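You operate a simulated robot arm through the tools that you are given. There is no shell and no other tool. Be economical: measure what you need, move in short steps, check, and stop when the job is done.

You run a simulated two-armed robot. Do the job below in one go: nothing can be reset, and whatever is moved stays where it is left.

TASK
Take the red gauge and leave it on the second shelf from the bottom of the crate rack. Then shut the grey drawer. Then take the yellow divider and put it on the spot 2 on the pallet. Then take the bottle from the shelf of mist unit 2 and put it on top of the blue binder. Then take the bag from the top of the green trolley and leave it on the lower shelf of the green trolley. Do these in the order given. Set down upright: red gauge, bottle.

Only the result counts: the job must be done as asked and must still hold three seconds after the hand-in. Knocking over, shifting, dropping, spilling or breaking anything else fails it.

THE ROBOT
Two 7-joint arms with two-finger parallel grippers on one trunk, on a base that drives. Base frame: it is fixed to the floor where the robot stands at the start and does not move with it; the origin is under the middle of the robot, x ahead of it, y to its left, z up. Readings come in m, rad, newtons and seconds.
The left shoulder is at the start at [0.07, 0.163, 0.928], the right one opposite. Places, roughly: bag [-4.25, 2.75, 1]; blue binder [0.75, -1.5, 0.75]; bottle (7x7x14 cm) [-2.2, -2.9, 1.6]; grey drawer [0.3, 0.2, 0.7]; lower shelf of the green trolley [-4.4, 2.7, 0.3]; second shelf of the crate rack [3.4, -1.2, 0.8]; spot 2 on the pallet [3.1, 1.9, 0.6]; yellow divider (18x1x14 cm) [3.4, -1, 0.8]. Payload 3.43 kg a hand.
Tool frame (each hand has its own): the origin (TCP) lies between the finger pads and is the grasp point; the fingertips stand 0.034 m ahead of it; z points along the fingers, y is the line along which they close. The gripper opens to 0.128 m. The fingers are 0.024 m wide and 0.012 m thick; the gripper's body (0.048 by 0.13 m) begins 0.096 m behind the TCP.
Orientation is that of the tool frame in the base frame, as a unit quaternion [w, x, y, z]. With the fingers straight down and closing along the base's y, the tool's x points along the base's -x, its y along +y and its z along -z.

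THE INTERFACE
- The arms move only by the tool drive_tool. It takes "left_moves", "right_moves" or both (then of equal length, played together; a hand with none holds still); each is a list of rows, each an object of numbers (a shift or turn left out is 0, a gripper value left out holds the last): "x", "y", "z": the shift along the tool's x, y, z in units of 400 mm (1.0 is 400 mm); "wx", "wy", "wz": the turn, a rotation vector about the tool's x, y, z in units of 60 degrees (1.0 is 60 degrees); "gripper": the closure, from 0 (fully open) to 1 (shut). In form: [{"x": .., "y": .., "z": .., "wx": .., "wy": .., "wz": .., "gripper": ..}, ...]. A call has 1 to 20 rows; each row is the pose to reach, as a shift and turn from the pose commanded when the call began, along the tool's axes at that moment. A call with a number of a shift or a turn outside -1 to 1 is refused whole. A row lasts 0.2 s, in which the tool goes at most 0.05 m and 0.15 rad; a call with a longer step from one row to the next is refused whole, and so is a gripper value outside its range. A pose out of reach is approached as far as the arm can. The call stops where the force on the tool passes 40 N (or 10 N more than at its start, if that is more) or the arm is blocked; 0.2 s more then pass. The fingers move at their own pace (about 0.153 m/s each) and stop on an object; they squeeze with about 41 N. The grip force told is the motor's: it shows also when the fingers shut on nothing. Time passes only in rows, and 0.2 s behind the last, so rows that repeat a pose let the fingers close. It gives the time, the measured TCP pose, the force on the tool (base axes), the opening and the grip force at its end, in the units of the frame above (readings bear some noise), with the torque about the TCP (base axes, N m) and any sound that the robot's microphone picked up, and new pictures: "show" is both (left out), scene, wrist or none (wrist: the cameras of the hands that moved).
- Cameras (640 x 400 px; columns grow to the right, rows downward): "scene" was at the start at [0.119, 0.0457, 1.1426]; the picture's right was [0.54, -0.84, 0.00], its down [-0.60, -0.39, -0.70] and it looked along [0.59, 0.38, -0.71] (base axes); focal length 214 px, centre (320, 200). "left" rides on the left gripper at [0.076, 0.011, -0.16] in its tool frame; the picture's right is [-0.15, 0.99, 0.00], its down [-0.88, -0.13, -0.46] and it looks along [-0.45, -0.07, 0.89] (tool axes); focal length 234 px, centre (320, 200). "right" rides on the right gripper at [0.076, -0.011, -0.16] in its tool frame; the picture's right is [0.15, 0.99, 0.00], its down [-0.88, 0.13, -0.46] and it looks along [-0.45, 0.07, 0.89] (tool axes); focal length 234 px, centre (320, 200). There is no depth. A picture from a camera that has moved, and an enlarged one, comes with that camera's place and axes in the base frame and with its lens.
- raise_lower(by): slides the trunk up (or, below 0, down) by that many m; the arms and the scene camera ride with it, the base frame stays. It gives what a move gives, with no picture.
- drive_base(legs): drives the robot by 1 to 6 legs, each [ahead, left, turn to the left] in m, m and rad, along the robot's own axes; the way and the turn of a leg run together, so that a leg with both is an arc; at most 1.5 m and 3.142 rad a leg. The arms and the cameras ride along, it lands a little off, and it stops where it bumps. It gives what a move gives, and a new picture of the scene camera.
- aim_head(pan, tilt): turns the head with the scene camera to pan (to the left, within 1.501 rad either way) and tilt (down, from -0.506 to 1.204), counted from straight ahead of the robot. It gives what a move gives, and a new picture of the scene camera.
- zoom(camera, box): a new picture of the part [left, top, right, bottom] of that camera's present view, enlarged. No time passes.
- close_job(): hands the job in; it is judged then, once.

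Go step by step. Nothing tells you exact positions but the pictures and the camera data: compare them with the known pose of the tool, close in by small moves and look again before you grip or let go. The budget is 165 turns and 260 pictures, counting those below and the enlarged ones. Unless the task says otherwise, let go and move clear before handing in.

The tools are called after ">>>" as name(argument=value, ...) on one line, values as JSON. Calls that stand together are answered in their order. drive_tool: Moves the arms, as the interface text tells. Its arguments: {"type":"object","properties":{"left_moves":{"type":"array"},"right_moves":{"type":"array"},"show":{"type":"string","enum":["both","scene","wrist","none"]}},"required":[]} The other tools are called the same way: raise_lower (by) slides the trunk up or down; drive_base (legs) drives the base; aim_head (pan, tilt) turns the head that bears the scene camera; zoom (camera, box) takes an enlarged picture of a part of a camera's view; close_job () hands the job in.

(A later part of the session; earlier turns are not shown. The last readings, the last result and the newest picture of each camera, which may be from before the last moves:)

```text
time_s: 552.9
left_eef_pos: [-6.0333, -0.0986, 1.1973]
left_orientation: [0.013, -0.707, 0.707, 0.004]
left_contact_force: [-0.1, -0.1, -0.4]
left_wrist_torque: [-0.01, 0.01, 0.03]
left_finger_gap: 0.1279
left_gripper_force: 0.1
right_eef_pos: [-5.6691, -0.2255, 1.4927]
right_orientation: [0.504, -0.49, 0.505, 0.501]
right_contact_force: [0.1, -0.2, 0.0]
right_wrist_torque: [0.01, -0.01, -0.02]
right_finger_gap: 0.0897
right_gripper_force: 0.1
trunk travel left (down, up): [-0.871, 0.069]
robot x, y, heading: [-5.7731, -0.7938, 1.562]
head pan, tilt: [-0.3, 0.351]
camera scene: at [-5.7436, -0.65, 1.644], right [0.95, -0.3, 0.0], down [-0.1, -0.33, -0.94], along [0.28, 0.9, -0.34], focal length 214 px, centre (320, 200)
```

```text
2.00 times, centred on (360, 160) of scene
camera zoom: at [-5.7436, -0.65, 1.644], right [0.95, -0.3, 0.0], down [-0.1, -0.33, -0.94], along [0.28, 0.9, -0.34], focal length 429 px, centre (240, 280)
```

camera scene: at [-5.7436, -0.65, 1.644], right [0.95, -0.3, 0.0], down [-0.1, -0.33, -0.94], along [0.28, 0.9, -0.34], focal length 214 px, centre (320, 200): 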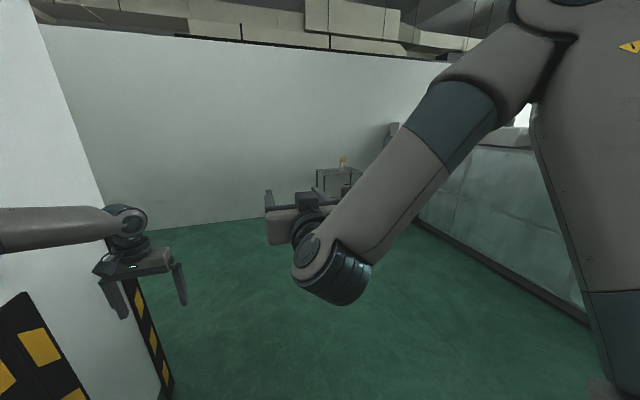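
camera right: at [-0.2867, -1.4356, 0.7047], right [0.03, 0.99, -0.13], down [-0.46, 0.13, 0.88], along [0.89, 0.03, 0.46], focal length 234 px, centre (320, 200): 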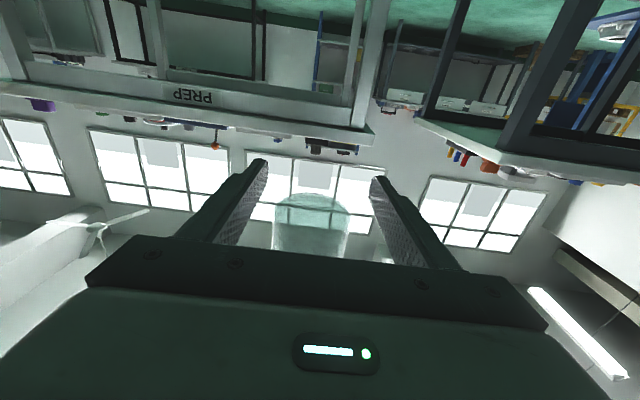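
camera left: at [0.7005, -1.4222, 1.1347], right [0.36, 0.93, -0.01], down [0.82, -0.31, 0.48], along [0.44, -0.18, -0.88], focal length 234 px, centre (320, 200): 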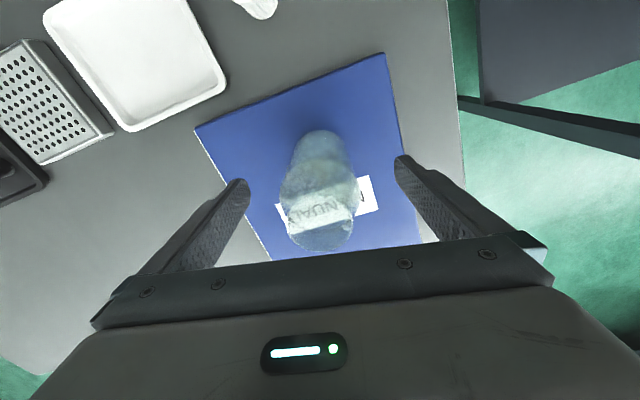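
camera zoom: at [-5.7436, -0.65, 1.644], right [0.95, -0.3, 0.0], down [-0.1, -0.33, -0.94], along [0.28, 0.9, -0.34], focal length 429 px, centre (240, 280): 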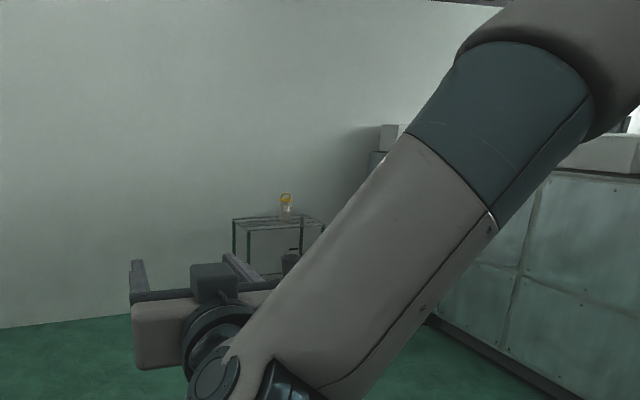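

>>> drive_base(legs=[[0, -1.1, 0.009], [1.5, 0, 0]])

>>> aim_head(pan=0.0, tilt=0.45)

>>> zoom(camera="scene", box=[240, 100, 440, 260])

```text
time_s: 565.5
left_eef_pos: [-4.8832, 1.363, 1.1985]
left_orientation: [0.013, -0.703, 0.711, 0.005]
left_contact_force: [-0.8, 0.1, 0.1]
left_wrist_torque: [0.01, -0.01, -0.04]
left_finger_gap: 0.1282
left_gripper_force: 0.0
right_eef_pos: [-4.5179, 1.2323, 1.4929]
right_orientation: [0.507, -0.486, 0.508, 0.498]
right_contact_force: [0.2, -0.9, 0.9]
right_wrist_torque: [-0.03, 0.01, 0.0]
right_finger_gap: 0.0895
right_gripper_force: 0.0
trunk travel left (down, up): [-0.871, 0.069]
robot x, y, heading: [-4.6295, 0.6682, 1.557]
head pan, tilt: [-0.3, 0.351]
camera scene: at [-4.5991, 0.8073, 1.6441], right [0.95, -0.31, 0.0], down [-0.11, -0.33, -0.94], along [0.29, 0.89, -0.34], focal length 214 px, centre (320, 200)
```

scene: 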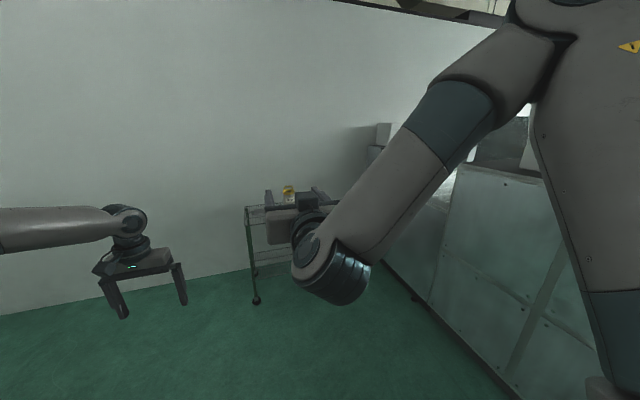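

```text
time_s: 566.3
left_eef_pos: [-4.8829, 1.3636, 1.1972]
left_orientation: [0.014, -0.702, 0.712, 0.005]
left_contact_force: [0.1, 0.2, 0.2]
left_wrist_torque: [-0.01, -0.04, -0.02]
left_finger_gap: 0.128
left_gripper_force: 0.1
right_eef_pos: [-4.5194, 1.2321, 1.492]
right_orientation: [0.507, -0.487, 0.508, 0.498]
right_contact_force: [-0.6, 0.6, -0.8]
right_wrist_torque: [0.02, 0.01, 0.03]
right_finger_gap: 0.0897
right_gripper_force: 0.1
trunk travel left (down, up): [-0.871, 0.069]
robot x, y, heading: [-4.6283, 0.6684, 1.552]
head pan, tilt: [0.0, 0.45]
camera scene: at [-4.6265, 0.8117, 1.6348], right [1.0, -0.02, 0.0], down [-0.01, -0.44, -0.9], along [0.01, 0.9, -0.44], focal length 214 px, centre (320, 200)
```

scene: 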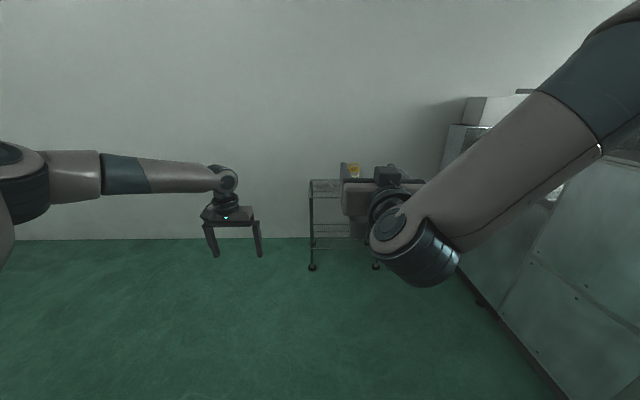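

```text
2.50 times, centred on (340, 180) of scene
camera zoom: at [-4.6265, 0.8117, 1.6348], right [1.0, -0.02, 0.0], down [-0.01, -0.44, -0.9], along [0.01, 0.9, -0.44], focal length 536 px, centre (270, 250)
```

zoom: 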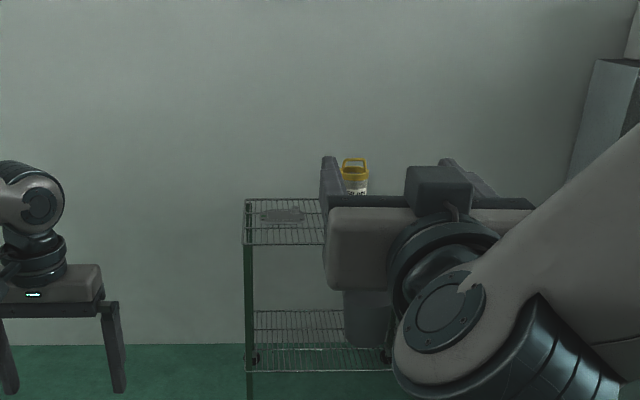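

The trolley is a wire rack: top shelf at z≈0.84, lower at z≈0.27. The bag with a yellow handle stands at about (-4.29, 2.75). I'll lower the right hand out of the view and look properly.

>>> drive_tool(right_moves=[{"x": 0.1}, {"x": 0.2}, {"x": 0.3}, {"x": 0.4}, {"x": 0.5}, {"x": 0.6}], show="none")

>>> drive_base(legs=[[0.4, -0.2, 0.015]])

>>> zoom(camera="scene", box=[200, 120, 440, 320])

>>> zoom(camera="right", box=[0, 0, 640, 400])

```text
time_s: 567.7
left_eef_pos: [-4.8815, 1.3631, 1.1964]
left_orientation: [0.013, -0.703, 0.711, 0.005]
left_contact_force: [0.6, 0.6, -0.2]
left_wrist_torque: [0.0, 0.02, 0.0]
left_finger_gap: 0.1281
left_gripper_force: 0.2
right_eef_pos: [-4.531, 1.2588, 1.2678]
right_orientation: [0.505, -0.488, 0.511, 0.496]
right_contact_force: [0.3, -0.1, -1.0]
right_wrist_torque: [0.01, 0.0, 0.02]
right_finger_gap: 0.0896
right_gripper_force: 0.1
right hand out of reach, approached as far as the arm can: row 1, 2, 3, 4, 5, 6
trunk travel left (down, up): [-0.871, 0.069]
robot x, y, heading: [-4.6317, 0.6659, 1.551]
head pan, tilt: [0.0, 0.45]
```

```text
time_s: 570.4
left_eef_pos: [-4.6936, 1.7613, 1.1986]
left_orientation: [-0.013, 0.709, -0.705, -0.005]
left_contact_force: [0.5, 0.4, 0.0]
left_wrist_torque: [0.03, -0.01, 0.02]
left_finger_gap: 0.1281
left_gripper_force: 0.0
right_eef_pos: [-4.3392, 1.6636, 1.2696]
right_orientation: [0.5, -0.493, 0.504, 0.503]
right_contact_force: [-0.5, -0.1, -0.3]
right_wrist_torque: [-0.04, -0.01, 0.0]
right_finger_gap: 0.0895
right_gripper_force: 0.0
trunk travel left (down, up): [-0.871, 0.069]
robot x, y, heading: [-4.4259, 1.0731, 1.58]
head pan, tilt: [0.0, 0.45]
camera scene: at [-4.4258, 1.2146, 1.635], right [1.0, 0.0, 0.0], down [0.0, -0.43, -0.9], along [0.0, 0.9, -0.43], focal length 214 px, centre (320, 200)
```

scene: 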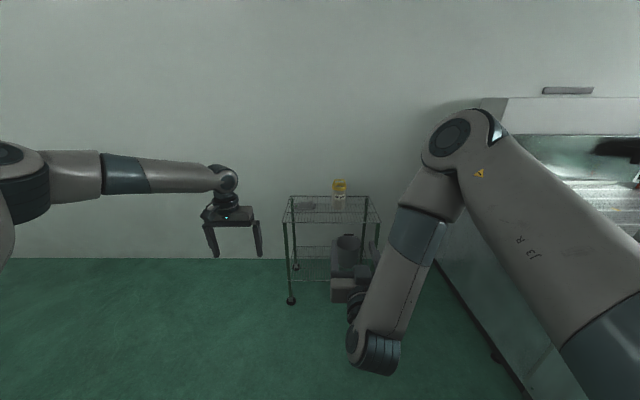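

```text
2.00 times, centred on (320, 220) of scene
camera zoom: at [-4.4258, 1.2146, 1.635], right [1.0, 0.0, 0.0], down [0.0, -0.43, -0.9], along [0.0, 0.9, -0.43], focal length 429 px, centre (320, 160)
```

zoom: 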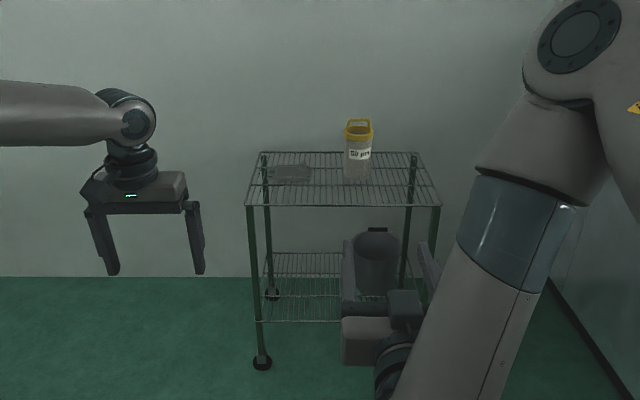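

```text
1.00 times, centred on (320, 200) of right
camera zoom: at [-4.3317, 1.5039, 1.1928], right [-0.99, 0.01, -0.13], down [-0.12, -0.46, 0.88], along [-0.05, 0.89, 0.46], focal length 234 px, centre (320, 200)
```

zoom: 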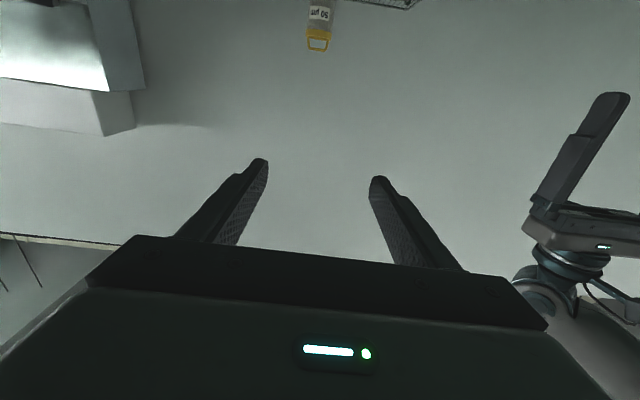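

>>> zoom(camera="scene", box=[270, 160, 400, 260])

>>> zoom(camera="scene", box=[320, 170, 360, 215])

```text
4.00 times, centred on (335, 210) of scene
camera zoom: at [-4.4258, 1.2146, 1.635], right [1.0, 0.0, 0.0], down [0.0, -0.43, -0.9], along [0.0, 0.9, -0.43], focal length 858 px, centre (260, 160)
```

zoom: 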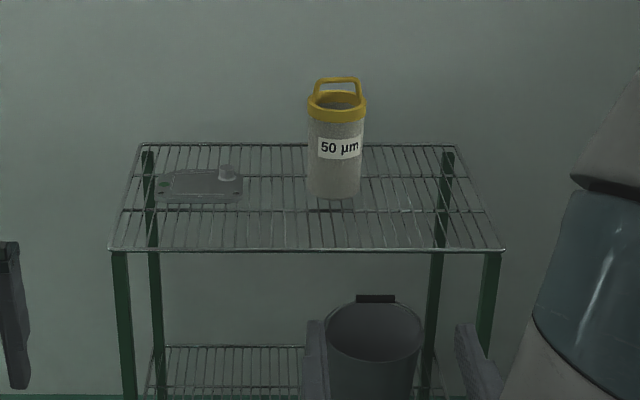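

```text
8.89 times, centred on (340, 192) of scene
camera zoom: at [-4.4258, 1.2146, 1.635], right [1.0, 0.0, 0.0], down [0.0, -0.43, -0.9], along [0.0, 0.9, -0.43], focal length 1906 px, centre (142, 267)
```

zoom: 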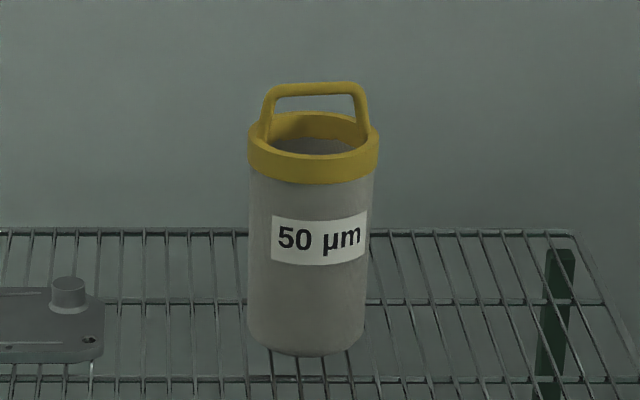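

The "bag" is the white 50 µm filter bag with the yellow collar: about 0.10 m wide, centre (-4.28, 2.73), base z≈0.855. First I'll move the left hand back and outward so it stays clear of the trolley.

>>> drive_tool(left_moves=[{"x": 0.09, "y": 0.07}, {"x": 0.18, "y": 0.14}, {"x": 0.27, "y": 0.21}, {"x": 0.36, "y": 0.28}, {"x": 0.45, "y": 0.35}, {"x": 0.54, "y": 0.42}, {"x": 0.63, "y": 0.49}, {"x": 0.72, "y": 0.56}], right_moves=[{"gripper": 0.0}, {"gripper": 0.0}, {"gripper": 0.0}, {"gripper": 0.0}, {"gripper": 0.0}, {"gripper": 0.0}, {"gripper": 0.0}, {"gripper": 0.0}], show="none")

>>> raise_lower(by=-0.31)

>>> drive_base(legs=[[0.45, -0.055, -0.008]])

>>> zoom(camera="right", box=[0, 0, 640, 400])

```text
time_s: 572.2
left_eef_pos: [-4.9163, 1.4699, 1.1877]
left_orientation: [-0.014, 0.71, -0.704, -0.006]
left_contact_force: [-1.1, -0.3, -0.4]
left_wrist_torque: [0.05, -0.02, -0.02]
left_finger_gap: 0.1282
left_gripper_force: 0.1
right_eef_pos: [-4.3414, 1.6608, 1.2696]
right_orientation: [0.501, -0.493, 0.504, 0.501]
right_contact_force: [0.9, -0.7, 0.8]
right_wrist_torque: [-0.04, -0.01, -0.06]
right_finger_gap: 0.128
right_gripper_force: 0.0
trunk travel left (down, up): [-0.871, 0.069]
robot x, y, heading: [-4.4258, 1.0737, 1.576]
head pan, tilt: [0.0, 0.45]
```

```text
time_s: 575.3
left_eef_pos: [-4.914, 1.4714, 0.8771]
left_orientation: [-0.014, 0.709, -0.705, -0.005]
left_contact_force: [-0.4, -0.3, -0.3]
left_wrist_torque: [-0.02, 0.0, 0.04]
left_finger_gap: 0.1279
left_gripper_force: 0.0
right_eef_pos: [-4.3392, 1.6646, 0.9599]
right_orientation: [0.5, -0.493, 0.505, 0.502]
right_contact_force: [-0.4, 0.6, 0.3]
right_wrist_torque: [0.01, 0.01, -0.03]
right_finger_gap: 0.1279
right_gripper_force: 0.0
trunk travel left (down, up): [-0.561, 0.379]
robot x, y, heading: [-4.4256, 1.0728, 1.573]
head pan, tilt: [0.0, 0.45]
```

```text
time_s: 578.0
left_eef_pos: [-4.8583, 1.9266, 0.8765]
left_orientation: [-0.013, 0.708, -0.706, -0.005]
left_contact_force: [0.3, 0.7, -0.3]
left_wrist_torque: [0.01, 0.01, -0.02]
left_finger_gap: 0.1279
left_gripper_force: 0.1
right_eef_pos: [-4.284, 2.1154, 0.958]
right_orientation: [0.501, -0.492, 0.506, 0.5]
right_contact_force: [0.6, 0.0, -0.3]
right_wrist_torque: [0.03, 0.04, 0.0]
right_finger_gap: 0.1281
right_gripper_force: 0.0
trunk travel left (down, up): [-0.561, 0.379]
robot x, y, heading: [-4.3697, 1.5199, 1.562]
head pan, tilt: [0.0, 0.45]
camera scene: at [-4.3704, 1.6677, 1.3247], right [1.0, 0.0, 0.0], down [0.0, -0.44, -0.9], along [0.0, 0.9, -0.44], focal length 214 px, centre (320, 200)
```

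scene: 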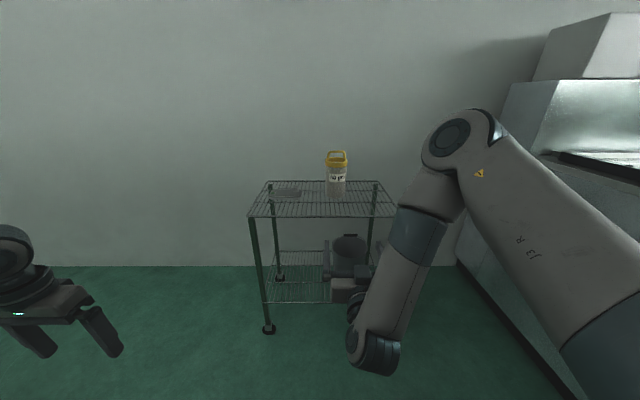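

```text
1.00 times, centred on (320, 200) of right
camera zoom: at [-4.2749, 1.9557, 0.8821], right [-0.99, 0.02, -0.13], down [-0.13, -0.46, 0.88], along [-0.05, 0.89, 0.45], focal length 234 px, centre (320, 200)
```

zoom: 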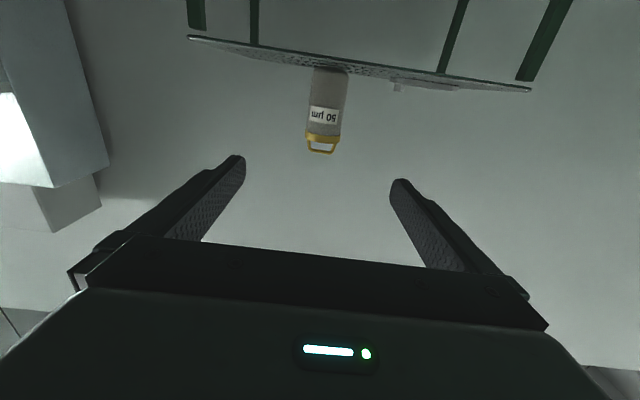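

>>> raise_lower(by=0.015)

>>> drive_tool(right_moves=[{"y": 0.015}], show="none")

>>> drive_base(legs=[[0.42, 0, 0.008]])

>>> zoom(camera="right", box=[0, 0, 640, 400])

```text
time_s: 578.7
left_eef_pos: [-4.8575, 1.9264, 0.8925]
left_orientation: [-0.012, 0.708, -0.706, -0.004]
left_contact_force: [-0.1, -0.1, 0.1]
left_wrist_torque: [0.02, -0.03, -0.02]
left_finger_gap: 0.1281
left_gripper_force: 0.1
right_eef_pos: [-4.2819, 2.1155, 0.974]
right_orientation: [0.502, -0.492, 0.507, 0.5]
right_contact_force: [0.0, 0.9, 0.2]
right_wrist_torque: [-0.01, 0.0, 0.0]
right_finger_gap: 0.1279
right_gripper_force: 0.0
trunk travel left (down, up): [-0.576, 0.364]
robot x, y, heading: [-4.3731, 1.5242, 1.568]
head pan, tilt: [0.0, 0.45]
```

```text
time_s: 579.1
left_eef_pos: [-4.8588, 1.9275, 0.8926]
left_orientation: [-0.013, 0.708, -0.706, -0.005]
left_contact_force: [-0.5, 0.8, 0.3]
left_wrist_torque: [0.0, 0.0, -0.03]
left_finger_gap: 0.1278
left_gripper_force: 0.0
right_eef_pos: [-4.2881, 2.1142, 0.9744]
right_orientation: [0.502, -0.492, 0.506, 0.5]
right_contact_force: [0.5, 0.4, 0.3]
right_wrist_torque: [-0.02, 0.01, 0.02]
right_finger_gap: 0.1279
right_gripper_force: 0.1
trunk travel left (down, up): [-0.576, 0.364]
robot x, y, heading: [-4.3705, 1.5266, 1.57]
head pan, tilt: [0.0, 0.45]
```

```text
time_s: 581.7
left_eef_pos: [-4.8589, 2.3496, 0.8924]
left_orientation: [-0.013, 0.709, -0.705, -0.004]
left_contact_force: [-0.4, 1.3, -0.1]
left_wrist_torque: [0.01, 0.03, -0.01]
left_finger_gap: 0.1278
left_gripper_force: 0.0
right_eef_pos: [-4.2905, 2.5393, 0.9753]
right_orientation: [0.501, -0.493, 0.505, 0.501]
right_contact_force: [0.2, -0.7, 0.2]
right_wrist_torque: [0.02, 0.02, 0.01]
right_finger_gap: 0.1282
right_gripper_force: 0.1
trunk travel left (down, up): [-0.576, 0.364]
robot x, y, heading: [-4.3729, 1.9476, 1.574]
head pan, tilt: [0.0, 0.45]
camera scene: at [-4.371, 2.0918, 1.3397], right [1.0, 0.0, 0.0], down [0.0, -0.44, -0.9], along [0.0, 0.9, -0.44], focal length 214 px, centre (320, 200)
```

scene: 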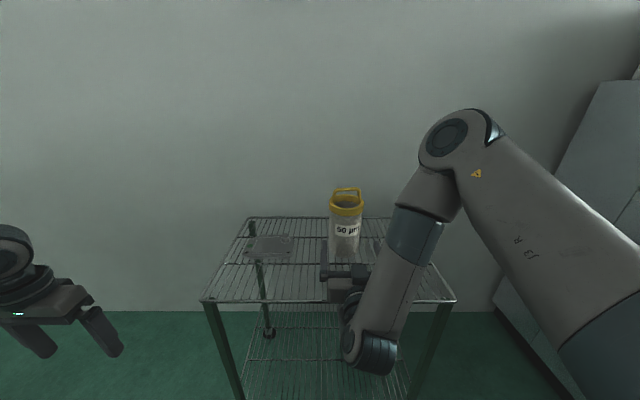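

```text
1.00 times, centred on (320, 200) of right
camera zoom: at [-4.2824, 2.38, 0.8975], right [-0.99, 0.01, -0.13], down [-0.12, -0.46, 0.88], along [-0.05, 0.89, 0.45], focal length 234 px, centre (320, 200)
```

zoom: 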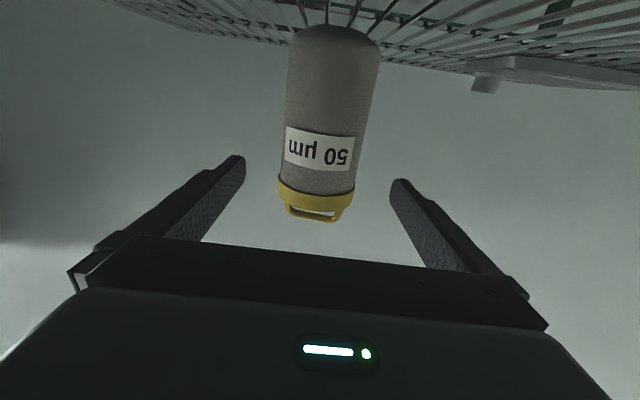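

The bag is centred between the fingers. I'll advance the remaining distance in two steps.

>>> drive_base(legs=[[0.09, 0, -0.003]])

>>> zoom(camera="right", box=[0, 0, 640, 400])

```text
time_s: 582.8
left_eef_pos: [-4.8579, 2.4406, 0.8931]
left_orientation: [-0.012, 0.708, -0.706, -0.004]
left_contact_force: [0.7, -1.0, 0.1]
left_wrist_torque: [-0.04, -0.02, 0.01]
left_finger_gap: 0.1281
left_gripper_force: 0.1
right_eef_pos: [-4.2878, 2.6287, 0.9741]
right_orientation: [0.501, -0.492, 0.506, 0.5]
right_contact_force: [-0.5, -0.1, 0.1]
right_wrist_torque: [0.0, -0.02, -0.02]
right_finger_gap: 0.1279
right_gripper_force: 0.0
trunk travel left (down, up): [-0.576, 0.364]
robot x, y, heading: [-4.3721, 2.0375, 1.568]
head pan, tilt: [0.0, 0.45]
camera scene: at [-4.3705, 2.182, 1.3397], right [1.0, 0.0, 0.0], down [0.0, -0.44, -0.9], along [0.0, 0.9, -0.44], focal length 214 px, centre (320, 200)
```

scene: 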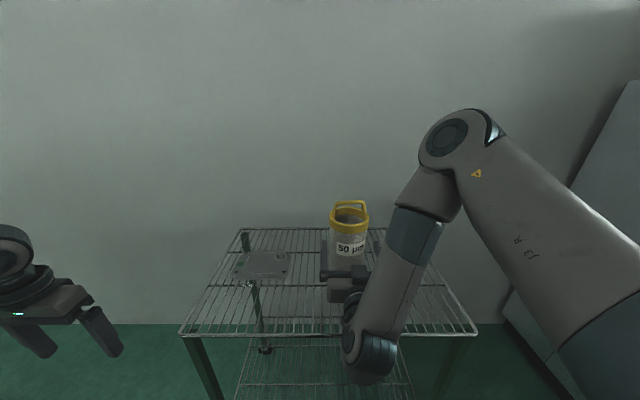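

```text
1.00 times, centred on (320, 200) of right
camera zoom: at [-4.2807, 2.4695, 0.8973], right [-0.99, 0.02, -0.13], down [-0.13, -0.46, 0.88], along [-0.05, 0.89, 0.45], focal length 234 px, centre (320, 200)
```

zoom: 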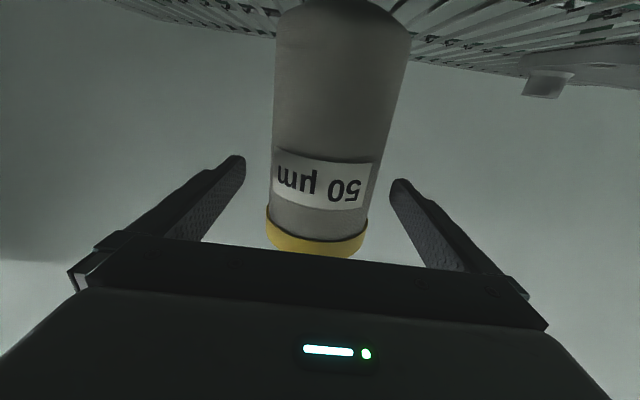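

>>> drive_base(legs=[[0.075, 0, 0.002]])

>>> drive_tool(right_moves=[{"gripper": 0.05}, {"gripper": 0.15}, {"gripper": 0.25}, {"gripper": 0.35}, {"gripper": 0.4}, {"gripper": 0.4}])

```text
time_s: 583.8
left_eef_pos: [-4.8573, 2.5146, 0.8917]
left_orientation: [-0.013, 0.708, -0.706, -0.004]
left_contact_force: [-0.6, 0.0, -0.6]
left_wrist_torque: [-0.04, 0.02, 0.03]
left_finger_gap: 0.1279
left_gripper_force: 0.0
right_eef_pos: [-4.289, 2.7022, 0.974]
right_orientation: [0.5, -0.492, 0.506, 0.501]
right_contact_force: [-0.4, -0.2, -0.3]
right_wrist_torque: [0.06, 0.03, 0.03]
right_finger_gap: 0.1282
right_gripper_force: 0.2
trunk travel left (down, up): [-0.576, 0.364]
robot x, y, heading: [-4.3711, 2.1075, 1.571]
head pan, tilt: [0.0, 0.45]
camera scene: at [-4.3708, 2.2561, 1.3396], right [1.0, 0.0, 0.0], down [0.0, -0.44, -0.9], along [0.0, 0.9, -0.44], focal length 214 px, centre (320, 200)
```

scene: 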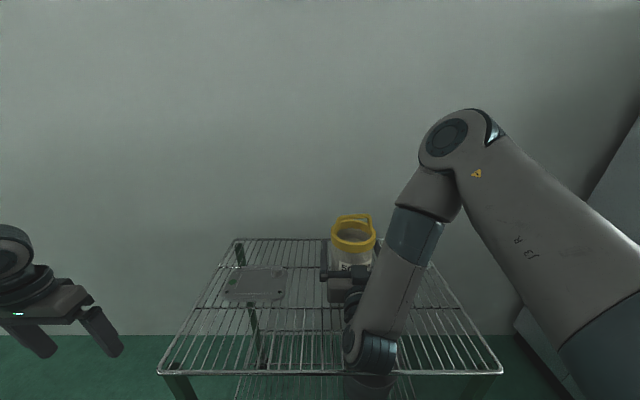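

```text
time_s: 585.2
left_eef_pos: [-4.8587, 2.5126, 0.8922]
left_orientation: [-0.014, 0.708, -0.706, -0.005]
left_contact_force: [0.3, -0.7, -0.5]
left_wrist_torque: [0.0, -0.02, -0.01]
left_finger_gap: 0.1281
left_gripper_force: 0.0
right_eef_pos: [-4.2891, 2.7012, 0.9751]
right_orientation: [0.502, -0.491, 0.506, 0.5]
right_contact_force: [-0.9, 0.4, 4.1]
right_wrist_torque: [0.08, -0.19, 0.05]
right_finger_gap: 0.1068
right_gripper_force: 40.7
trunk travel left (down, up): [-0.576, 0.364]
robot x, y, heading: [-4.3702, 2.1102, 1.571]
head pan, tilt: [0.0, 0.45]
camera scene: at [-4.3709, 2.2543, 1.3399], right [1.0, 0.0, 0.0], down [0.0, -0.44, -0.9], along [0.0, 0.9, -0.44], focal length 214 px, centre (320, 200)
camera right: at [-4.2816, 2.5426, 0.898], right [-0.99, 0.02, -0.13], down [-0.13, -0.46, 0.88], along [-0.05, 0.89, 0.46], focal length 234 px, centre (320, 200)
```

scene: 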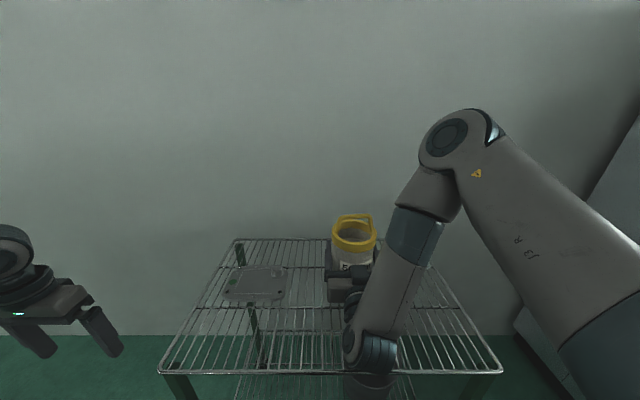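
right: 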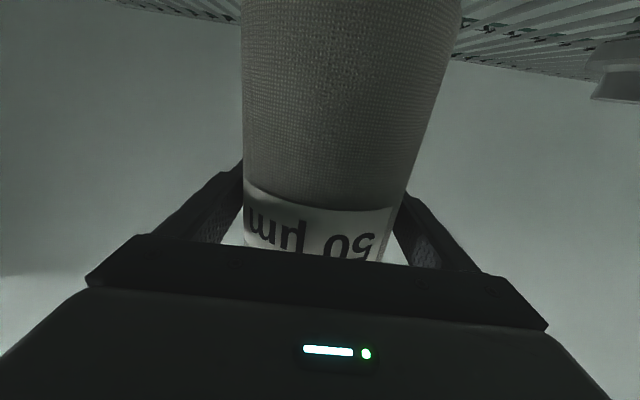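

Gripped at 10.7 cm. I'll lift and back away from the trolley.

>>> raise_lower(by=0.06)

>>> drive_base(legs=[[-0.65, 0, 0]])

>>> raise_lower(by=-0.4)

>>> aim_head(pan=0.0, tilt=0.35)

>>> zoom(camera="scene", box=[220, 180, 420, 330])

```text
time_s: 586.2
left_eef_pos: [-4.8591, 2.5145, 0.9518]
left_orientation: [-0.014, 0.708, -0.706, -0.004]
left_contact_force: [-0.6, -0.7, -0.5]
left_wrist_torque: [0.02, 0.02, -0.01]
left_finger_gap: 0.1281
left_gripper_force: 0.1
right_eef_pos: [-4.2888, 2.7005, 1.0342]
right_orientation: [0.5, -0.492, 0.506, 0.501]
right_contact_force: [0.3, 0.0, -2.5]
right_wrist_torque: [0.03, -0.01, -0.01]
right_finger_gap: 0.1072
right_gripper_force: 40.6
trunk travel left (down, up): [-0.636, 0.304]
robot x, y, heading: [-4.3713, 2.1101, 1.572]
head pan, tilt: [0.0, 0.45]
```

```text
time_s: 589.8
left_eef_pos: [-4.8582, 1.8757, 0.9522]
left_orientation: [0.013, -0.706, 0.708, 0.005]
left_contact_force: [-0.6, -0.5, -0.7]
left_wrist_torque: [0.0, 0.0, 0.0]
left_finger_gap: 0.1281
left_gripper_force: 0.0
right_eef_pos: [-4.2876, 2.0593, 1.0336]
right_orientation: [0.503, -0.49, 0.508, 0.499]
right_contact_force: [0.1, 0.1, -2.7]
right_wrist_torque: [0.04, 0.01, -0.03]
right_finger_gap: 0.1068
right_gripper_force: 41.1
trunk travel left (down, up): [-0.636, 0.304]
robot x, y, heading: [-4.3741, 1.4709, 1.565]
head pan, tilt: [0.0, 0.45]
camera scene: at [-4.372, 1.6134, 1.3998], right [1.0, -0.01, 0.0], down [0.0, -0.44, -0.9], along [0.01, 0.9, -0.44], focal length 214 px, centre (320, 200)
```

scene: 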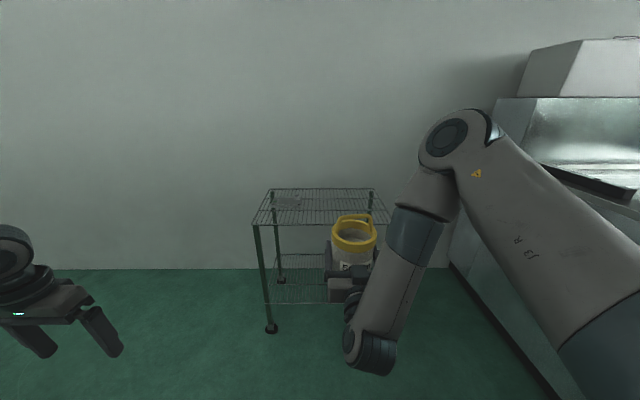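

```text
time_s: 593.6
left_eef_pos: [-4.858, 1.8749, 0.5517]
left_orientation: [0.014, -0.706, 0.708, 0.005]
left_contact_force: [0.7, -0.7, 0.0]
left_wrist_torque: [-0.01, -0.02, 0.01]
left_finger_gap: 0.1279
left_gripper_force: 0.2
right_eef_pos: [-4.2864, 2.061, 0.6349]
right_orientation: [0.503, -0.49, 0.508, 0.498]
right_contact_force: [0.0, -0.5, -2.4]
right_wrist_torque: [0.04, 0.01, 0.0]
right_finger_gap: 0.1067
right_gripper_force: 40.7
trunk travel left (down, up): [-0.236, 0.704]
robot x, y, heading: [-4.3722, 1.4678, 1.564]
head pan, tilt: [0.0, 0.45]
```

```text
time_s: 594.3
left_eef_pos: [-4.8592, 1.8747, 0.5515]
left_orientation: [0.014, -0.706, 0.708, 0.004]
left_contact_force: [0.3, 1.0, 0.1]
left_wrist_torque: [0.01, -0.02, -0.01]
left_finger_gap: 0.1282
left_gripper_force: 0.1
right_eef_pos: [-4.2869, 2.0602, 0.6341]
right_orientation: [0.503, -0.49, 0.508, 0.498]
right_contact_force: [0.6, 1.0, -3.1]
right_wrist_torque: [-0.02, 0.03, -0.02]
right_finger_gap: 0.1068
right_gripper_force: 40.7
trunk travel left (down, up): [-0.236, 0.704]
robot x, y, heading: [-4.3719, 1.4723, 1.566]
head pan, tilt: [0.0, 0.351]
camera scene: at [-4.3719, 1.6146, 1.0089], right [1.0, -0.01, 0.0], down [0.0, -0.34, -0.94], along [0.01, 0.94, -0.34], focal length 214 px, centre (320, 200)
```

scene: 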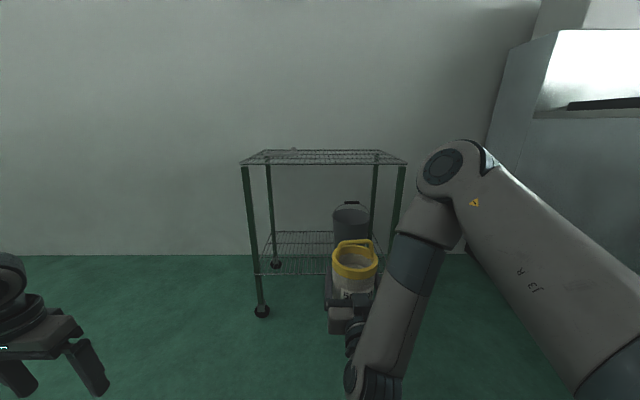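

```text
2.67 times, centred on (320, 255) of scene
camera zoom: at [-4.3719, 1.6146, 1.0089], right [1.0, -0.01, 0.0], down [0.0, -0.34, -0.94], along [0.01, 0.94, -0.34], focal length 572 px, centre (320, 53)
```

zoom: 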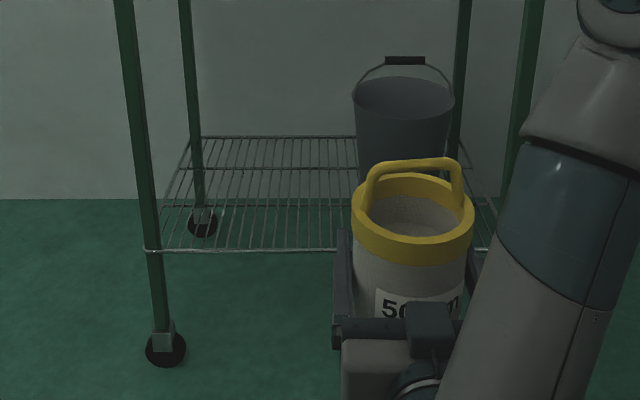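

The lower shelf is at z≈0.303, with a bucket on its right and free space on the left. My elbow would poke under the top shelf, so I'll stretch the arm forward first.

>>> drive_tool(right_moves=[{"z": 0.1}, {"z": 0.2}, {"z": 0.3}, {"z": 0.4}, {"z": 0.48}], show="scene")

```text
time_s: 595.5
left_eef_pos: [-4.8577, 1.8758, 0.5517]
left_orientation: [0.013, -0.706, 0.708, 0.004]
left_contact_force: [0.2, 0.3, -1.2]
left_wrist_torque: [0.01, 0.03, -0.01]
left_finger_gap: 0.1281
left_gripper_force: 0.1
right_eef_pos: [-4.3113, 2.2477, 0.6532]
right_orientation: [0.504, -0.489, 0.518, 0.489]
right_contact_force: [-0.2, 0.2, -1.6]
right_wrist_torque: [0.08, 0.04, -0.01]
right_finger_gap: 0.1068
right_gripper_force: 40.7
right hand out of reach, approached as far as the arm can: row 1, 2, 3, 4, 5
trunk travel left (down, up): [-0.236, 0.704]
robot x, y, heading: [-4.3756, 1.4726, 1.565]
head pan, tilt: [0.0, 0.351]
camera scene: at [-4.3716, 1.615, 1.0089], right [1.0, -0.01, 0.0], down [0.0, -0.34, -0.94], along [0.01, 0.94, -0.34], focal length 214 px, centre (320, 200)
```

scene: 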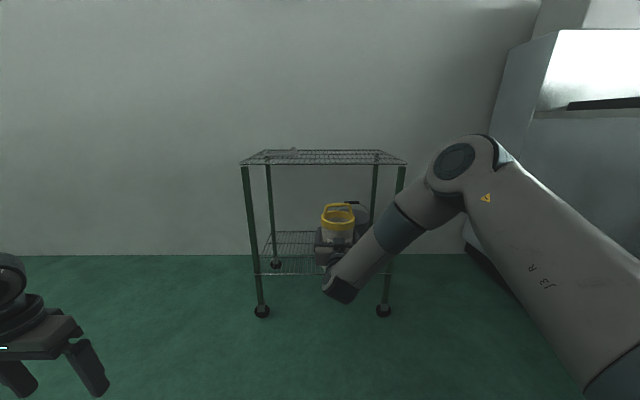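

>>> drive_base(legs=[[0, 0.17, 0.005]])

>>> raise_lower(by=-0.19)

>>> aim_head(pan=0.0, tilt=0.3)

>>> zoom(camera="right", box=[0, 0, 640, 400])

```text
time_s: 596.9
left_eef_pos: [-5.0256, 1.8755, 0.5514]
left_orientation: [0.013, -0.706, 0.708, 0.004]
left_contact_force: [0.4, 0.3, -0.4]
left_wrist_torque: [0.03, -0.01, 0.0]
left_finger_gap: 0.1283
left_gripper_force: 0.1
right_eef_pos: [-4.4793, 2.2469, 0.6535]
right_orientation: [0.505, -0.488, 0.517, 0.488]
right_contact_force: [-0.2, -0.1, -1.8]
right_wrist_torque: [0.04, 0.04, -0.02]
right_finger_gap: 0.1067
right_gripper_force: 41.4
trunk travel left (down, up): [-0.236, 0.704]
robot x, y, heading: [-4.5402, 1.4691, 1.569]
head pan, tilt: [0.0, 0.351]
camera scene: at [-4.538, 1.6156, 1.0089], right [1.0, 0.0, 0.0], down [0.0, -0.34, -0.94], along [0.0, 0.94, -0.34], focal length 214 px, centre (320, 200)
```

scene: 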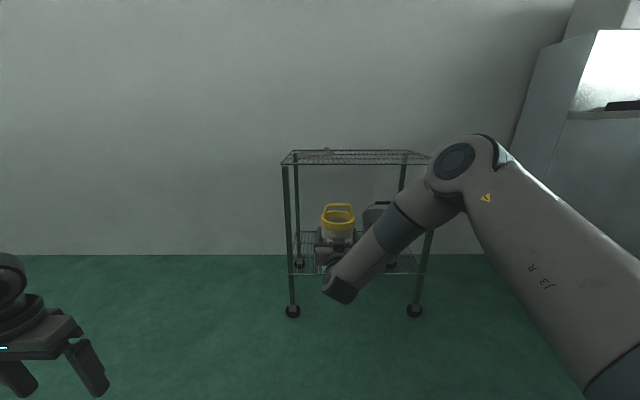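

```text
time_s: 599.0
left_eef_pos: [-5.0235, 1.8749, 0.3629]
left_orientation: [0.013, -0.706, 0.708, 0.005]
left_contact_force: [-0.9, 0.2, 0.2]
left_wrist_torque: [-0.04, 0.01, 0.02]
left_finger_gap: 0.1282
left_gripper_force: 0.0
right_eef_pos: [-4.479, 2.2468, 0.4631]
right_orientation: [0.505, -0.489, 0.516, 0.49]
right_contact_force: [0.1, -0.1, -2.6]
right_wrist_torque: [0.01, -0.04, -0.01]
right_finger_gap: 0.1068
right_gripper_force: 40.9
trunk travel left (down, up): [-0.046, 0.894]
robot x, y, heading: [-4.5358, 1.4691, 1.564]
head pan, tilt: [0.0, 0.351]
```

```text
time_s: 599.6
left_eef_pos: [-5.0233, 1.8753, 0.3626]
left_orientation: [0.013, -0.706, 0.708, 0.005]
left_contact_force: [0.5, 0.0, 0.5]
left_wrist_torque: [0.01, -0.02, 0.0]
left_finger_gap: 0.1277
left_gripper_force: 0.1
right_eef_pos: [-4.4786, 2.2453, 0.4625]
right_orientation: [0.505, -0.488, 0.517, 0.489]
right_contact_force: [-0.9, 0.2, -2.1]
right_wrist_torque: [0.03, 0.03, 0.0]
right_finger_gap: 0.1066
right_gripper_force: 40.9
trunk travel left (down, up): [-0.046, 0.894]
robot x, y, heading: [-4.5389, 1.4698, 1.567]
head pan, tilt: [0.0, 0.3]
camera scene: at [-4.5374, 1.6157, 0.8237], right [1.0, 0.0, 0.0], down [0.0, -0.3, -0.96], along [0.0, 0.96, -0.3], focal length 214 px, centre (320, 200)
```

scene: 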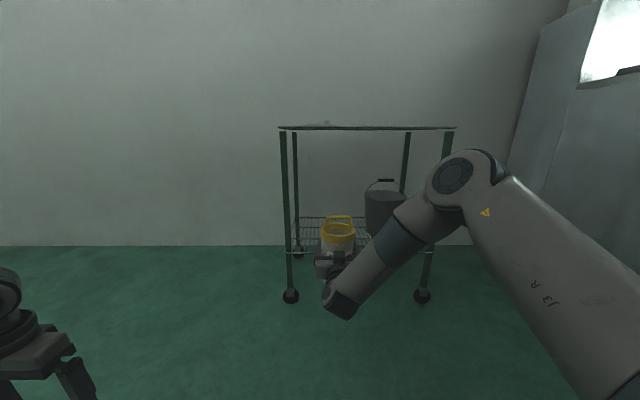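

```text
1.00 times, centred on (320, 200) of right
camera zoom: at [-4.476, 2.0864, 0.3891], right [-0.99, 0.04, -0.13], down [-0.14, -0.44, 0.89], along [-0.02, 0.9, 0.44], focal length 234 px, centre (320, 200)
```

zoom: 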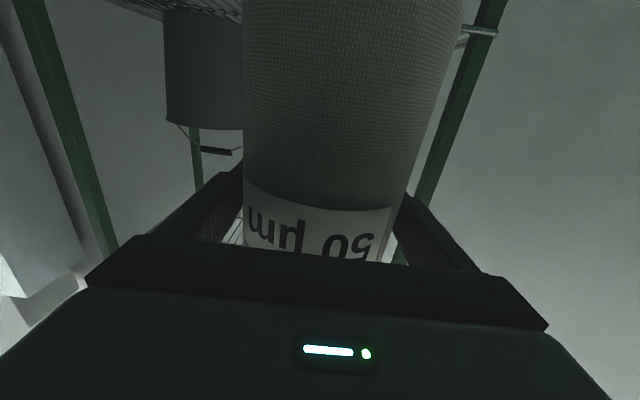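

>>> drive_base(legs=[[0.25, 0, 0.003]])

>>> zoom(camera="scene", box=[240, 100, 480, 330])

```text
time_s: 601.5
left_eef_pos: [-5.0256, 2.1254, 0.363]
left_orientation: [-0.012, 0.709, -0.705, -0.005]
left_contact_force: [-0.8, 1.0, 0.1]
left_wrist_torque: [-0.02, 0.01, -0.02]
left_finger_gap: 0.128
left_gripper_force: 0.0
right_eef_pos: [-4.4827, 2.5001, 0.4633]
right_orientation: [0.504, -0.489, 0.517, 0.49]
right_contact_force: [0.5, -0.2, -2.6]
right_wrist_torque: [0.03, -0.03, 0.02]
right_finger_gap: 0.1067
right_gripper_force: 40.8
trunk travel left (down, up): [-0.046, 0.894]
robot x, y, heading: [-4.5365, 1.7254, 1.571]
head pan, tilt: [0.0, 0.3]
camera scene: at [-4.5378, 1.8694, 0.8237], right [1.0, 0.0, 0.0], down [0.0, -0.3, -0.96], along [0.0, 0.96, -0.3], focal length 214 px, centre (320, 200)
```

scene: 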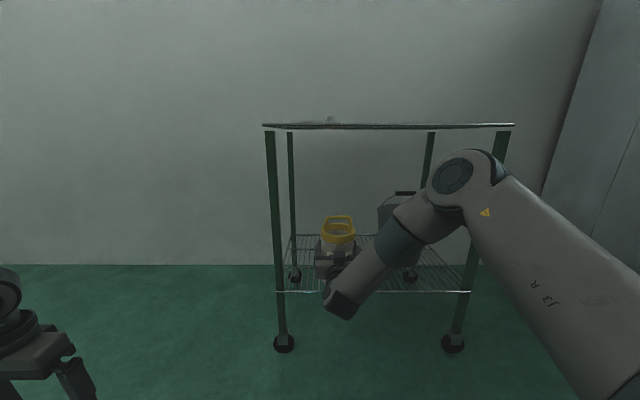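

```text
1.74 times, centred on (360, 215) of scene
camera zoom: at [-4.5378, 1.8694, 0.8237], right [1.0, 0.0, 0.0], down [0.0, -0.3, -0.96], along [0.0, 0.96, -0.3], focal length 373 px, centre (250, 174)
```

zoom: 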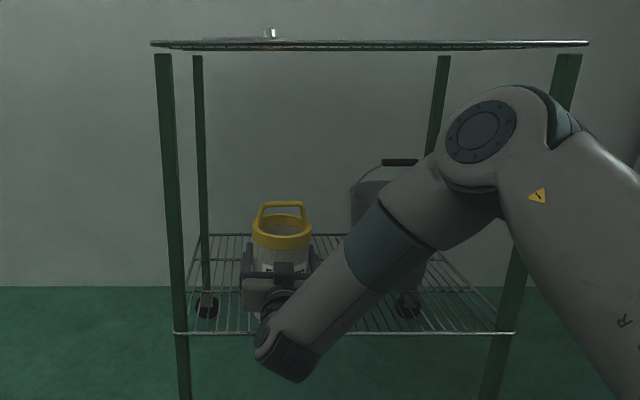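

>>> drive_base(legs=[[0.18, 0, 0]])

>>> zoom(camera="scene", box=[220, 100, 460, 330])

>>> zoom(camera="right", box=[0, 0, 640, 400])

```text
time_s: 603.0
left_eef_pos: [-5.0263, 2.305, 0.3617]
left_orientation: [-0.012, 0.708, -0.706, -0.005]
left_contact_force: [-0.8, 0.6, -0.1]
left_wrist_torque: [-0.01, -0.01, 0.0]
left_finger_gap: 0.1281
left_gripper_force: 0.0
right_eef_pos: [-4.4817, 2.678, 0.4624]
right_orientation: [0.504, -0.489, 0.518, 0.489]
right_contact_force: [-0.3, 0.8, -2.2]
right_wrist_torque: [0.05, 0.01, -0.04]
right_finger_gap: 0.1069
right_gripper_force: 40.8
trunk travel left (down, up): [-0.046, 0.894]
robot x, y, heading: [-4.5356, 1.9009, 1.574]
head pan, tilt: [0.0, 0.3]
camera scene: at [-4.5378, 2.0464, 0.8237], right [1.0, 0.0, 0.0], down [0.0, -0.3, -0.96], along [0.0, 0.96, -0.3], focal length 214 px, centre (320, 200)
```

scene: 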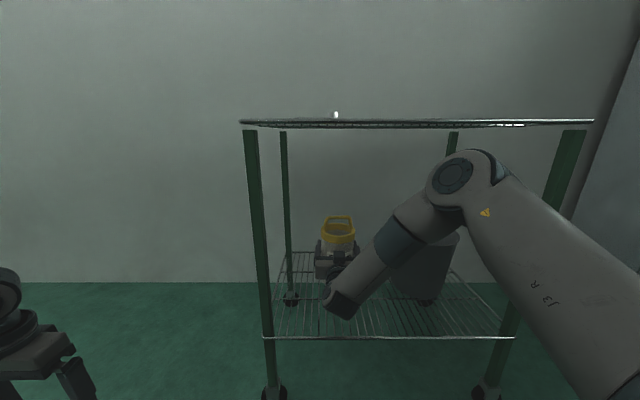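

```text
1.74 times, centred on (340, 215) of scene
camera zoom: at [-4.5378, 2.0464, 0.8237], right [1.0, 0.0, 0.0], down [0.0, -0.3, -0.96], along [0.0, 0.96, -0.3], focal length 373 px, centre (285, 174)
```

zoom: 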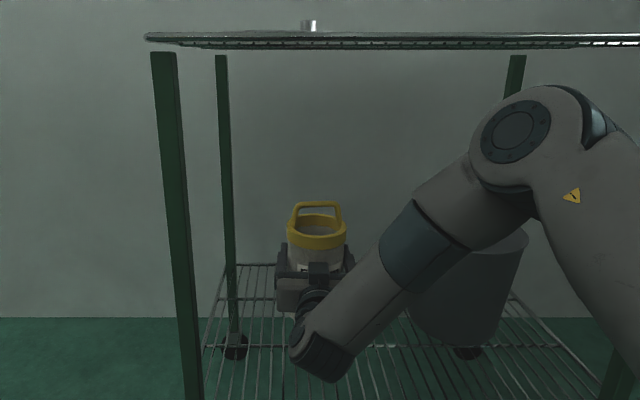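

```text
1.00 times, centred on (320, 200) of right
camera zoom: at [-4.4785, 2.5173, 0.389], right [-0.99, 0.04, -0.13], down [-0.14, -0.44, 0.89], along [-0.03, 0.9, 0.44], focal length 234 px, centre (320, 200)
```

zoom: 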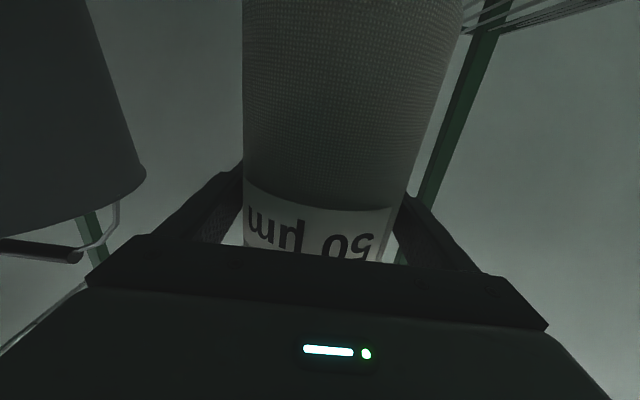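

Inside the lower bay and clear. I'll lower gently with the trunk.

>>> raise_lower(by=-0.02)

>>> raise_lower(by=-0.008)

>>> raise_lower(by=-0.006)

```text
time_s: 603.6
left_eef_pos: [-5.0253, 2.3035, 0.3435]
left_orientation: [-0.014, 0.708, -0.706, -0.005]
left_contact_force: [-0.5, -0.3, 1.0]
left_wrist_torque: [0.04, 0.0, -0.03]
left_finger_gap: 0.128
left_gripper_force: 0.1
right_eef_pos: [-4.482, 2.6758, 0.4424]
right_orientation: [0.502, -0.491, 0.516, 0.491]
right_contact_force: [0.5, 1.3, -2.9]
right_wrist_torque: [0.02, -0.03, -0.01]
right_finger_gap: 0.1068
right_gripper_force: 41.3
trunk travel left (down, up): [-0.026, 0.914]
robot x, y, heading: [-4.5396, 1.9016, 1.568]
head pan, tilt: [0.0, 0.3]
```

```text
time_s: 604.2
left_eef_pos: [-5.0266, 2.3039, 0.3352]
left_orientation: [-0.013, 0.708, -0.706, -0.006]
left_contact_force: [-0.5, -0.5, -0.6]
left_wrist_torque: [0.03, -0.01, 0.01]
left_finger_gap: 0.128
left_gripper_force: 0.0
right_eef_pos: [-4.4832, 2.6776, 0.4352]
right_orientation: [0.502, -0.49, 0.517, 0.49]
right_contact_force: [0.4, 0.0, -1.1]
right_wrist_torque: [0.06, 0.0, -0.03]
right_finger_gap: 0.1069
right_gripper_force: 41.1
trunk travel left (down, up): [-0.018, 0.922]
robot x, y, heading: [-4.538, 1.9017, 1.569]
head pan, tilt: [0.0, 0.3]
```

```text
time_s: 604.8
left_eef_pos: [-5.0247, 2.3036, 0.329]
left_orientation: [-0.013, 0.708, -0.706, -0.005]
left_contact_force: [0.5, 0.0, 0.3]
left_wrist_torque: [-0.02, 0.0, 0.01]
left_finger_gap: 0.128
left_gripper_force: 0.1
right_eef_pos: [-4.4821, 2.6779, 0.4302]
right_orientation: [0.503, -0.49, 0.517, 0.49]
right_contact_force: [0.5, -0.4, -2.2]
right_wrist_torque: [0.04, -0.01, -0.03]
right_finger_gap: 0.1065
right_gripper_force: 41.3
trunk travel left (down, up): [-0.012, 0.928]
robot x, y, heading: [-4.5421, 1.902, 1.573]
head pan, tilt: [0.0, 0.3]
```

>>> raise_lower(by=-0.006)

>>> drive_tool(right_moves=[{"x": 0.01}, {"x": 0.02}], show="none")

>>> zoom(camera="scene", box=[260, 190, 400, 340])

```text
time_s: 605.3
left_eef_pos: [-5.026, 2.3044, 0.3228]
left_orientation: [-0.015, 0.708, -0.706, -0.004]
left_contact_force: [0.4, 0.4, -0.5]
left_wrist_torque: [-0.02, -0.01, 0.01]
left_finger_gap: 0.128
left_gripper_force: 0.1
right_eef_pos: [-4.4805, 2.6773, 0.4258]
right_orientation: [0.504, -0.489, 0.515, 0.491]
right_contact_force: [-0.2, 0.0, 5.2]
right_wrist_torque: [0.21, -0.22, 0.0]
right_finger_gap: 0.1067
right_gripper_force: 40.9
trunk travel left (down, up): [-0.006, 0.934]
robot x, y, heading: [-4.5402, 1.8996, 1.573]
head pan, tilt: [0.0, 0.3]
```

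```text
time_s: 605.9
left_eef_pos: [-5.0257, 2.3028, 0.3241]
left_orientation: [-0.016, 0.708, -0.706, -0.006]
left_contact_force: [-0.2, -0.5, -0.4]
left_wrist_torque: [0.01, 0.01, 0.01]
left_finger_gap: 0.1278
left_gripper_force: 0.2
right_eef_pos: [-4.4826, 2.6768, 0.4251]
right_orientation: [0.508, -0.485, 0.515, 0.491]
right_contact_force: [0.0, -3.8, 35.6]
right_wrist_torque: [-0.03, -0.98, -0.29]
right_finger_gap: 0.1063
right_gripper_force: 40.8
trunk travel left (down, up): [-0.006, 0.934]
robot x, y, heading: [-4.5378, 1.9047, 1.569]
head pan, tilt: [0.0, 0.3]
```

```text
2.67 times, centred on (330, 265) of scene
camera zoom: at [-4.5381, 2.0434, 0.7848], right [1.0, 0.0, 0.0], down [0.0, -0.29, -0.96], along [0.0, 0.96, -0.29], focal length 572 px, centre (293, 27)
```

zoom: 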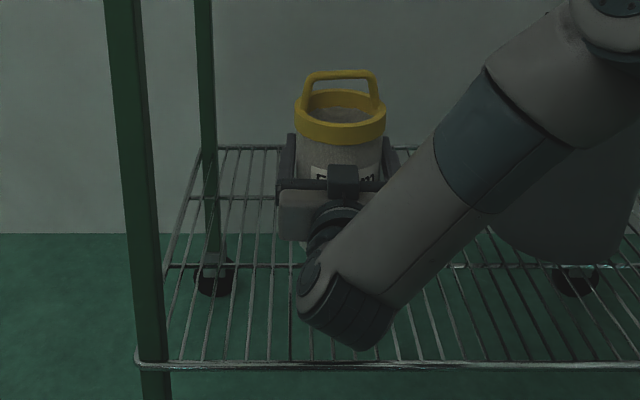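

It's down on the shelf. I'll ease off 6 mm, then open fully.

>>> drive_tool(right_moves=[{"x": -0.018, "gripper": 0.4}, {"x": -0.018, "gripper": 0.15}, {"x": -0.018, "gripper": 0.1}, {"x": -0.018, "gripper": 0.0}, {"x": -0.018, "gripper": 0.0}], show="wrist")

>>> zoom(camera="scene", box=[260, 190, 400, 340])

```text
time_s: 607.1
left_eef_pos: [-5.0263, 2.3033, 0.322]
left_orientation: [-0.013, 0.708, -0.706, -0.005]
left_contact_force: [-0.4, 0.4, 0.5]
left_wrist_torque: [0.0, -0.03, 0.01]
left_finger_gap: 0.128
left_gripper_force: 0.2
right_eef_pos: [-4.4818, 2.677, 0.4233]
right_orientation: [0.503, -0.49, 0.517, 0.49]
right_contact_force: [0.7, 0.3, -0.4]
right_wrist_torque: [0.0, 0.03, 0.0]
right_finger_gap: 0.128
right_gripper_force: 0.0
trunk travel left (down, up): [-0.006, 0.934]
robot x, y, heading: [-4.536, 1.9043, 1.568]
head pan, tilt: [0.0, 0.3]
no pictures are left
```

```text
refused: no pictures are left
```

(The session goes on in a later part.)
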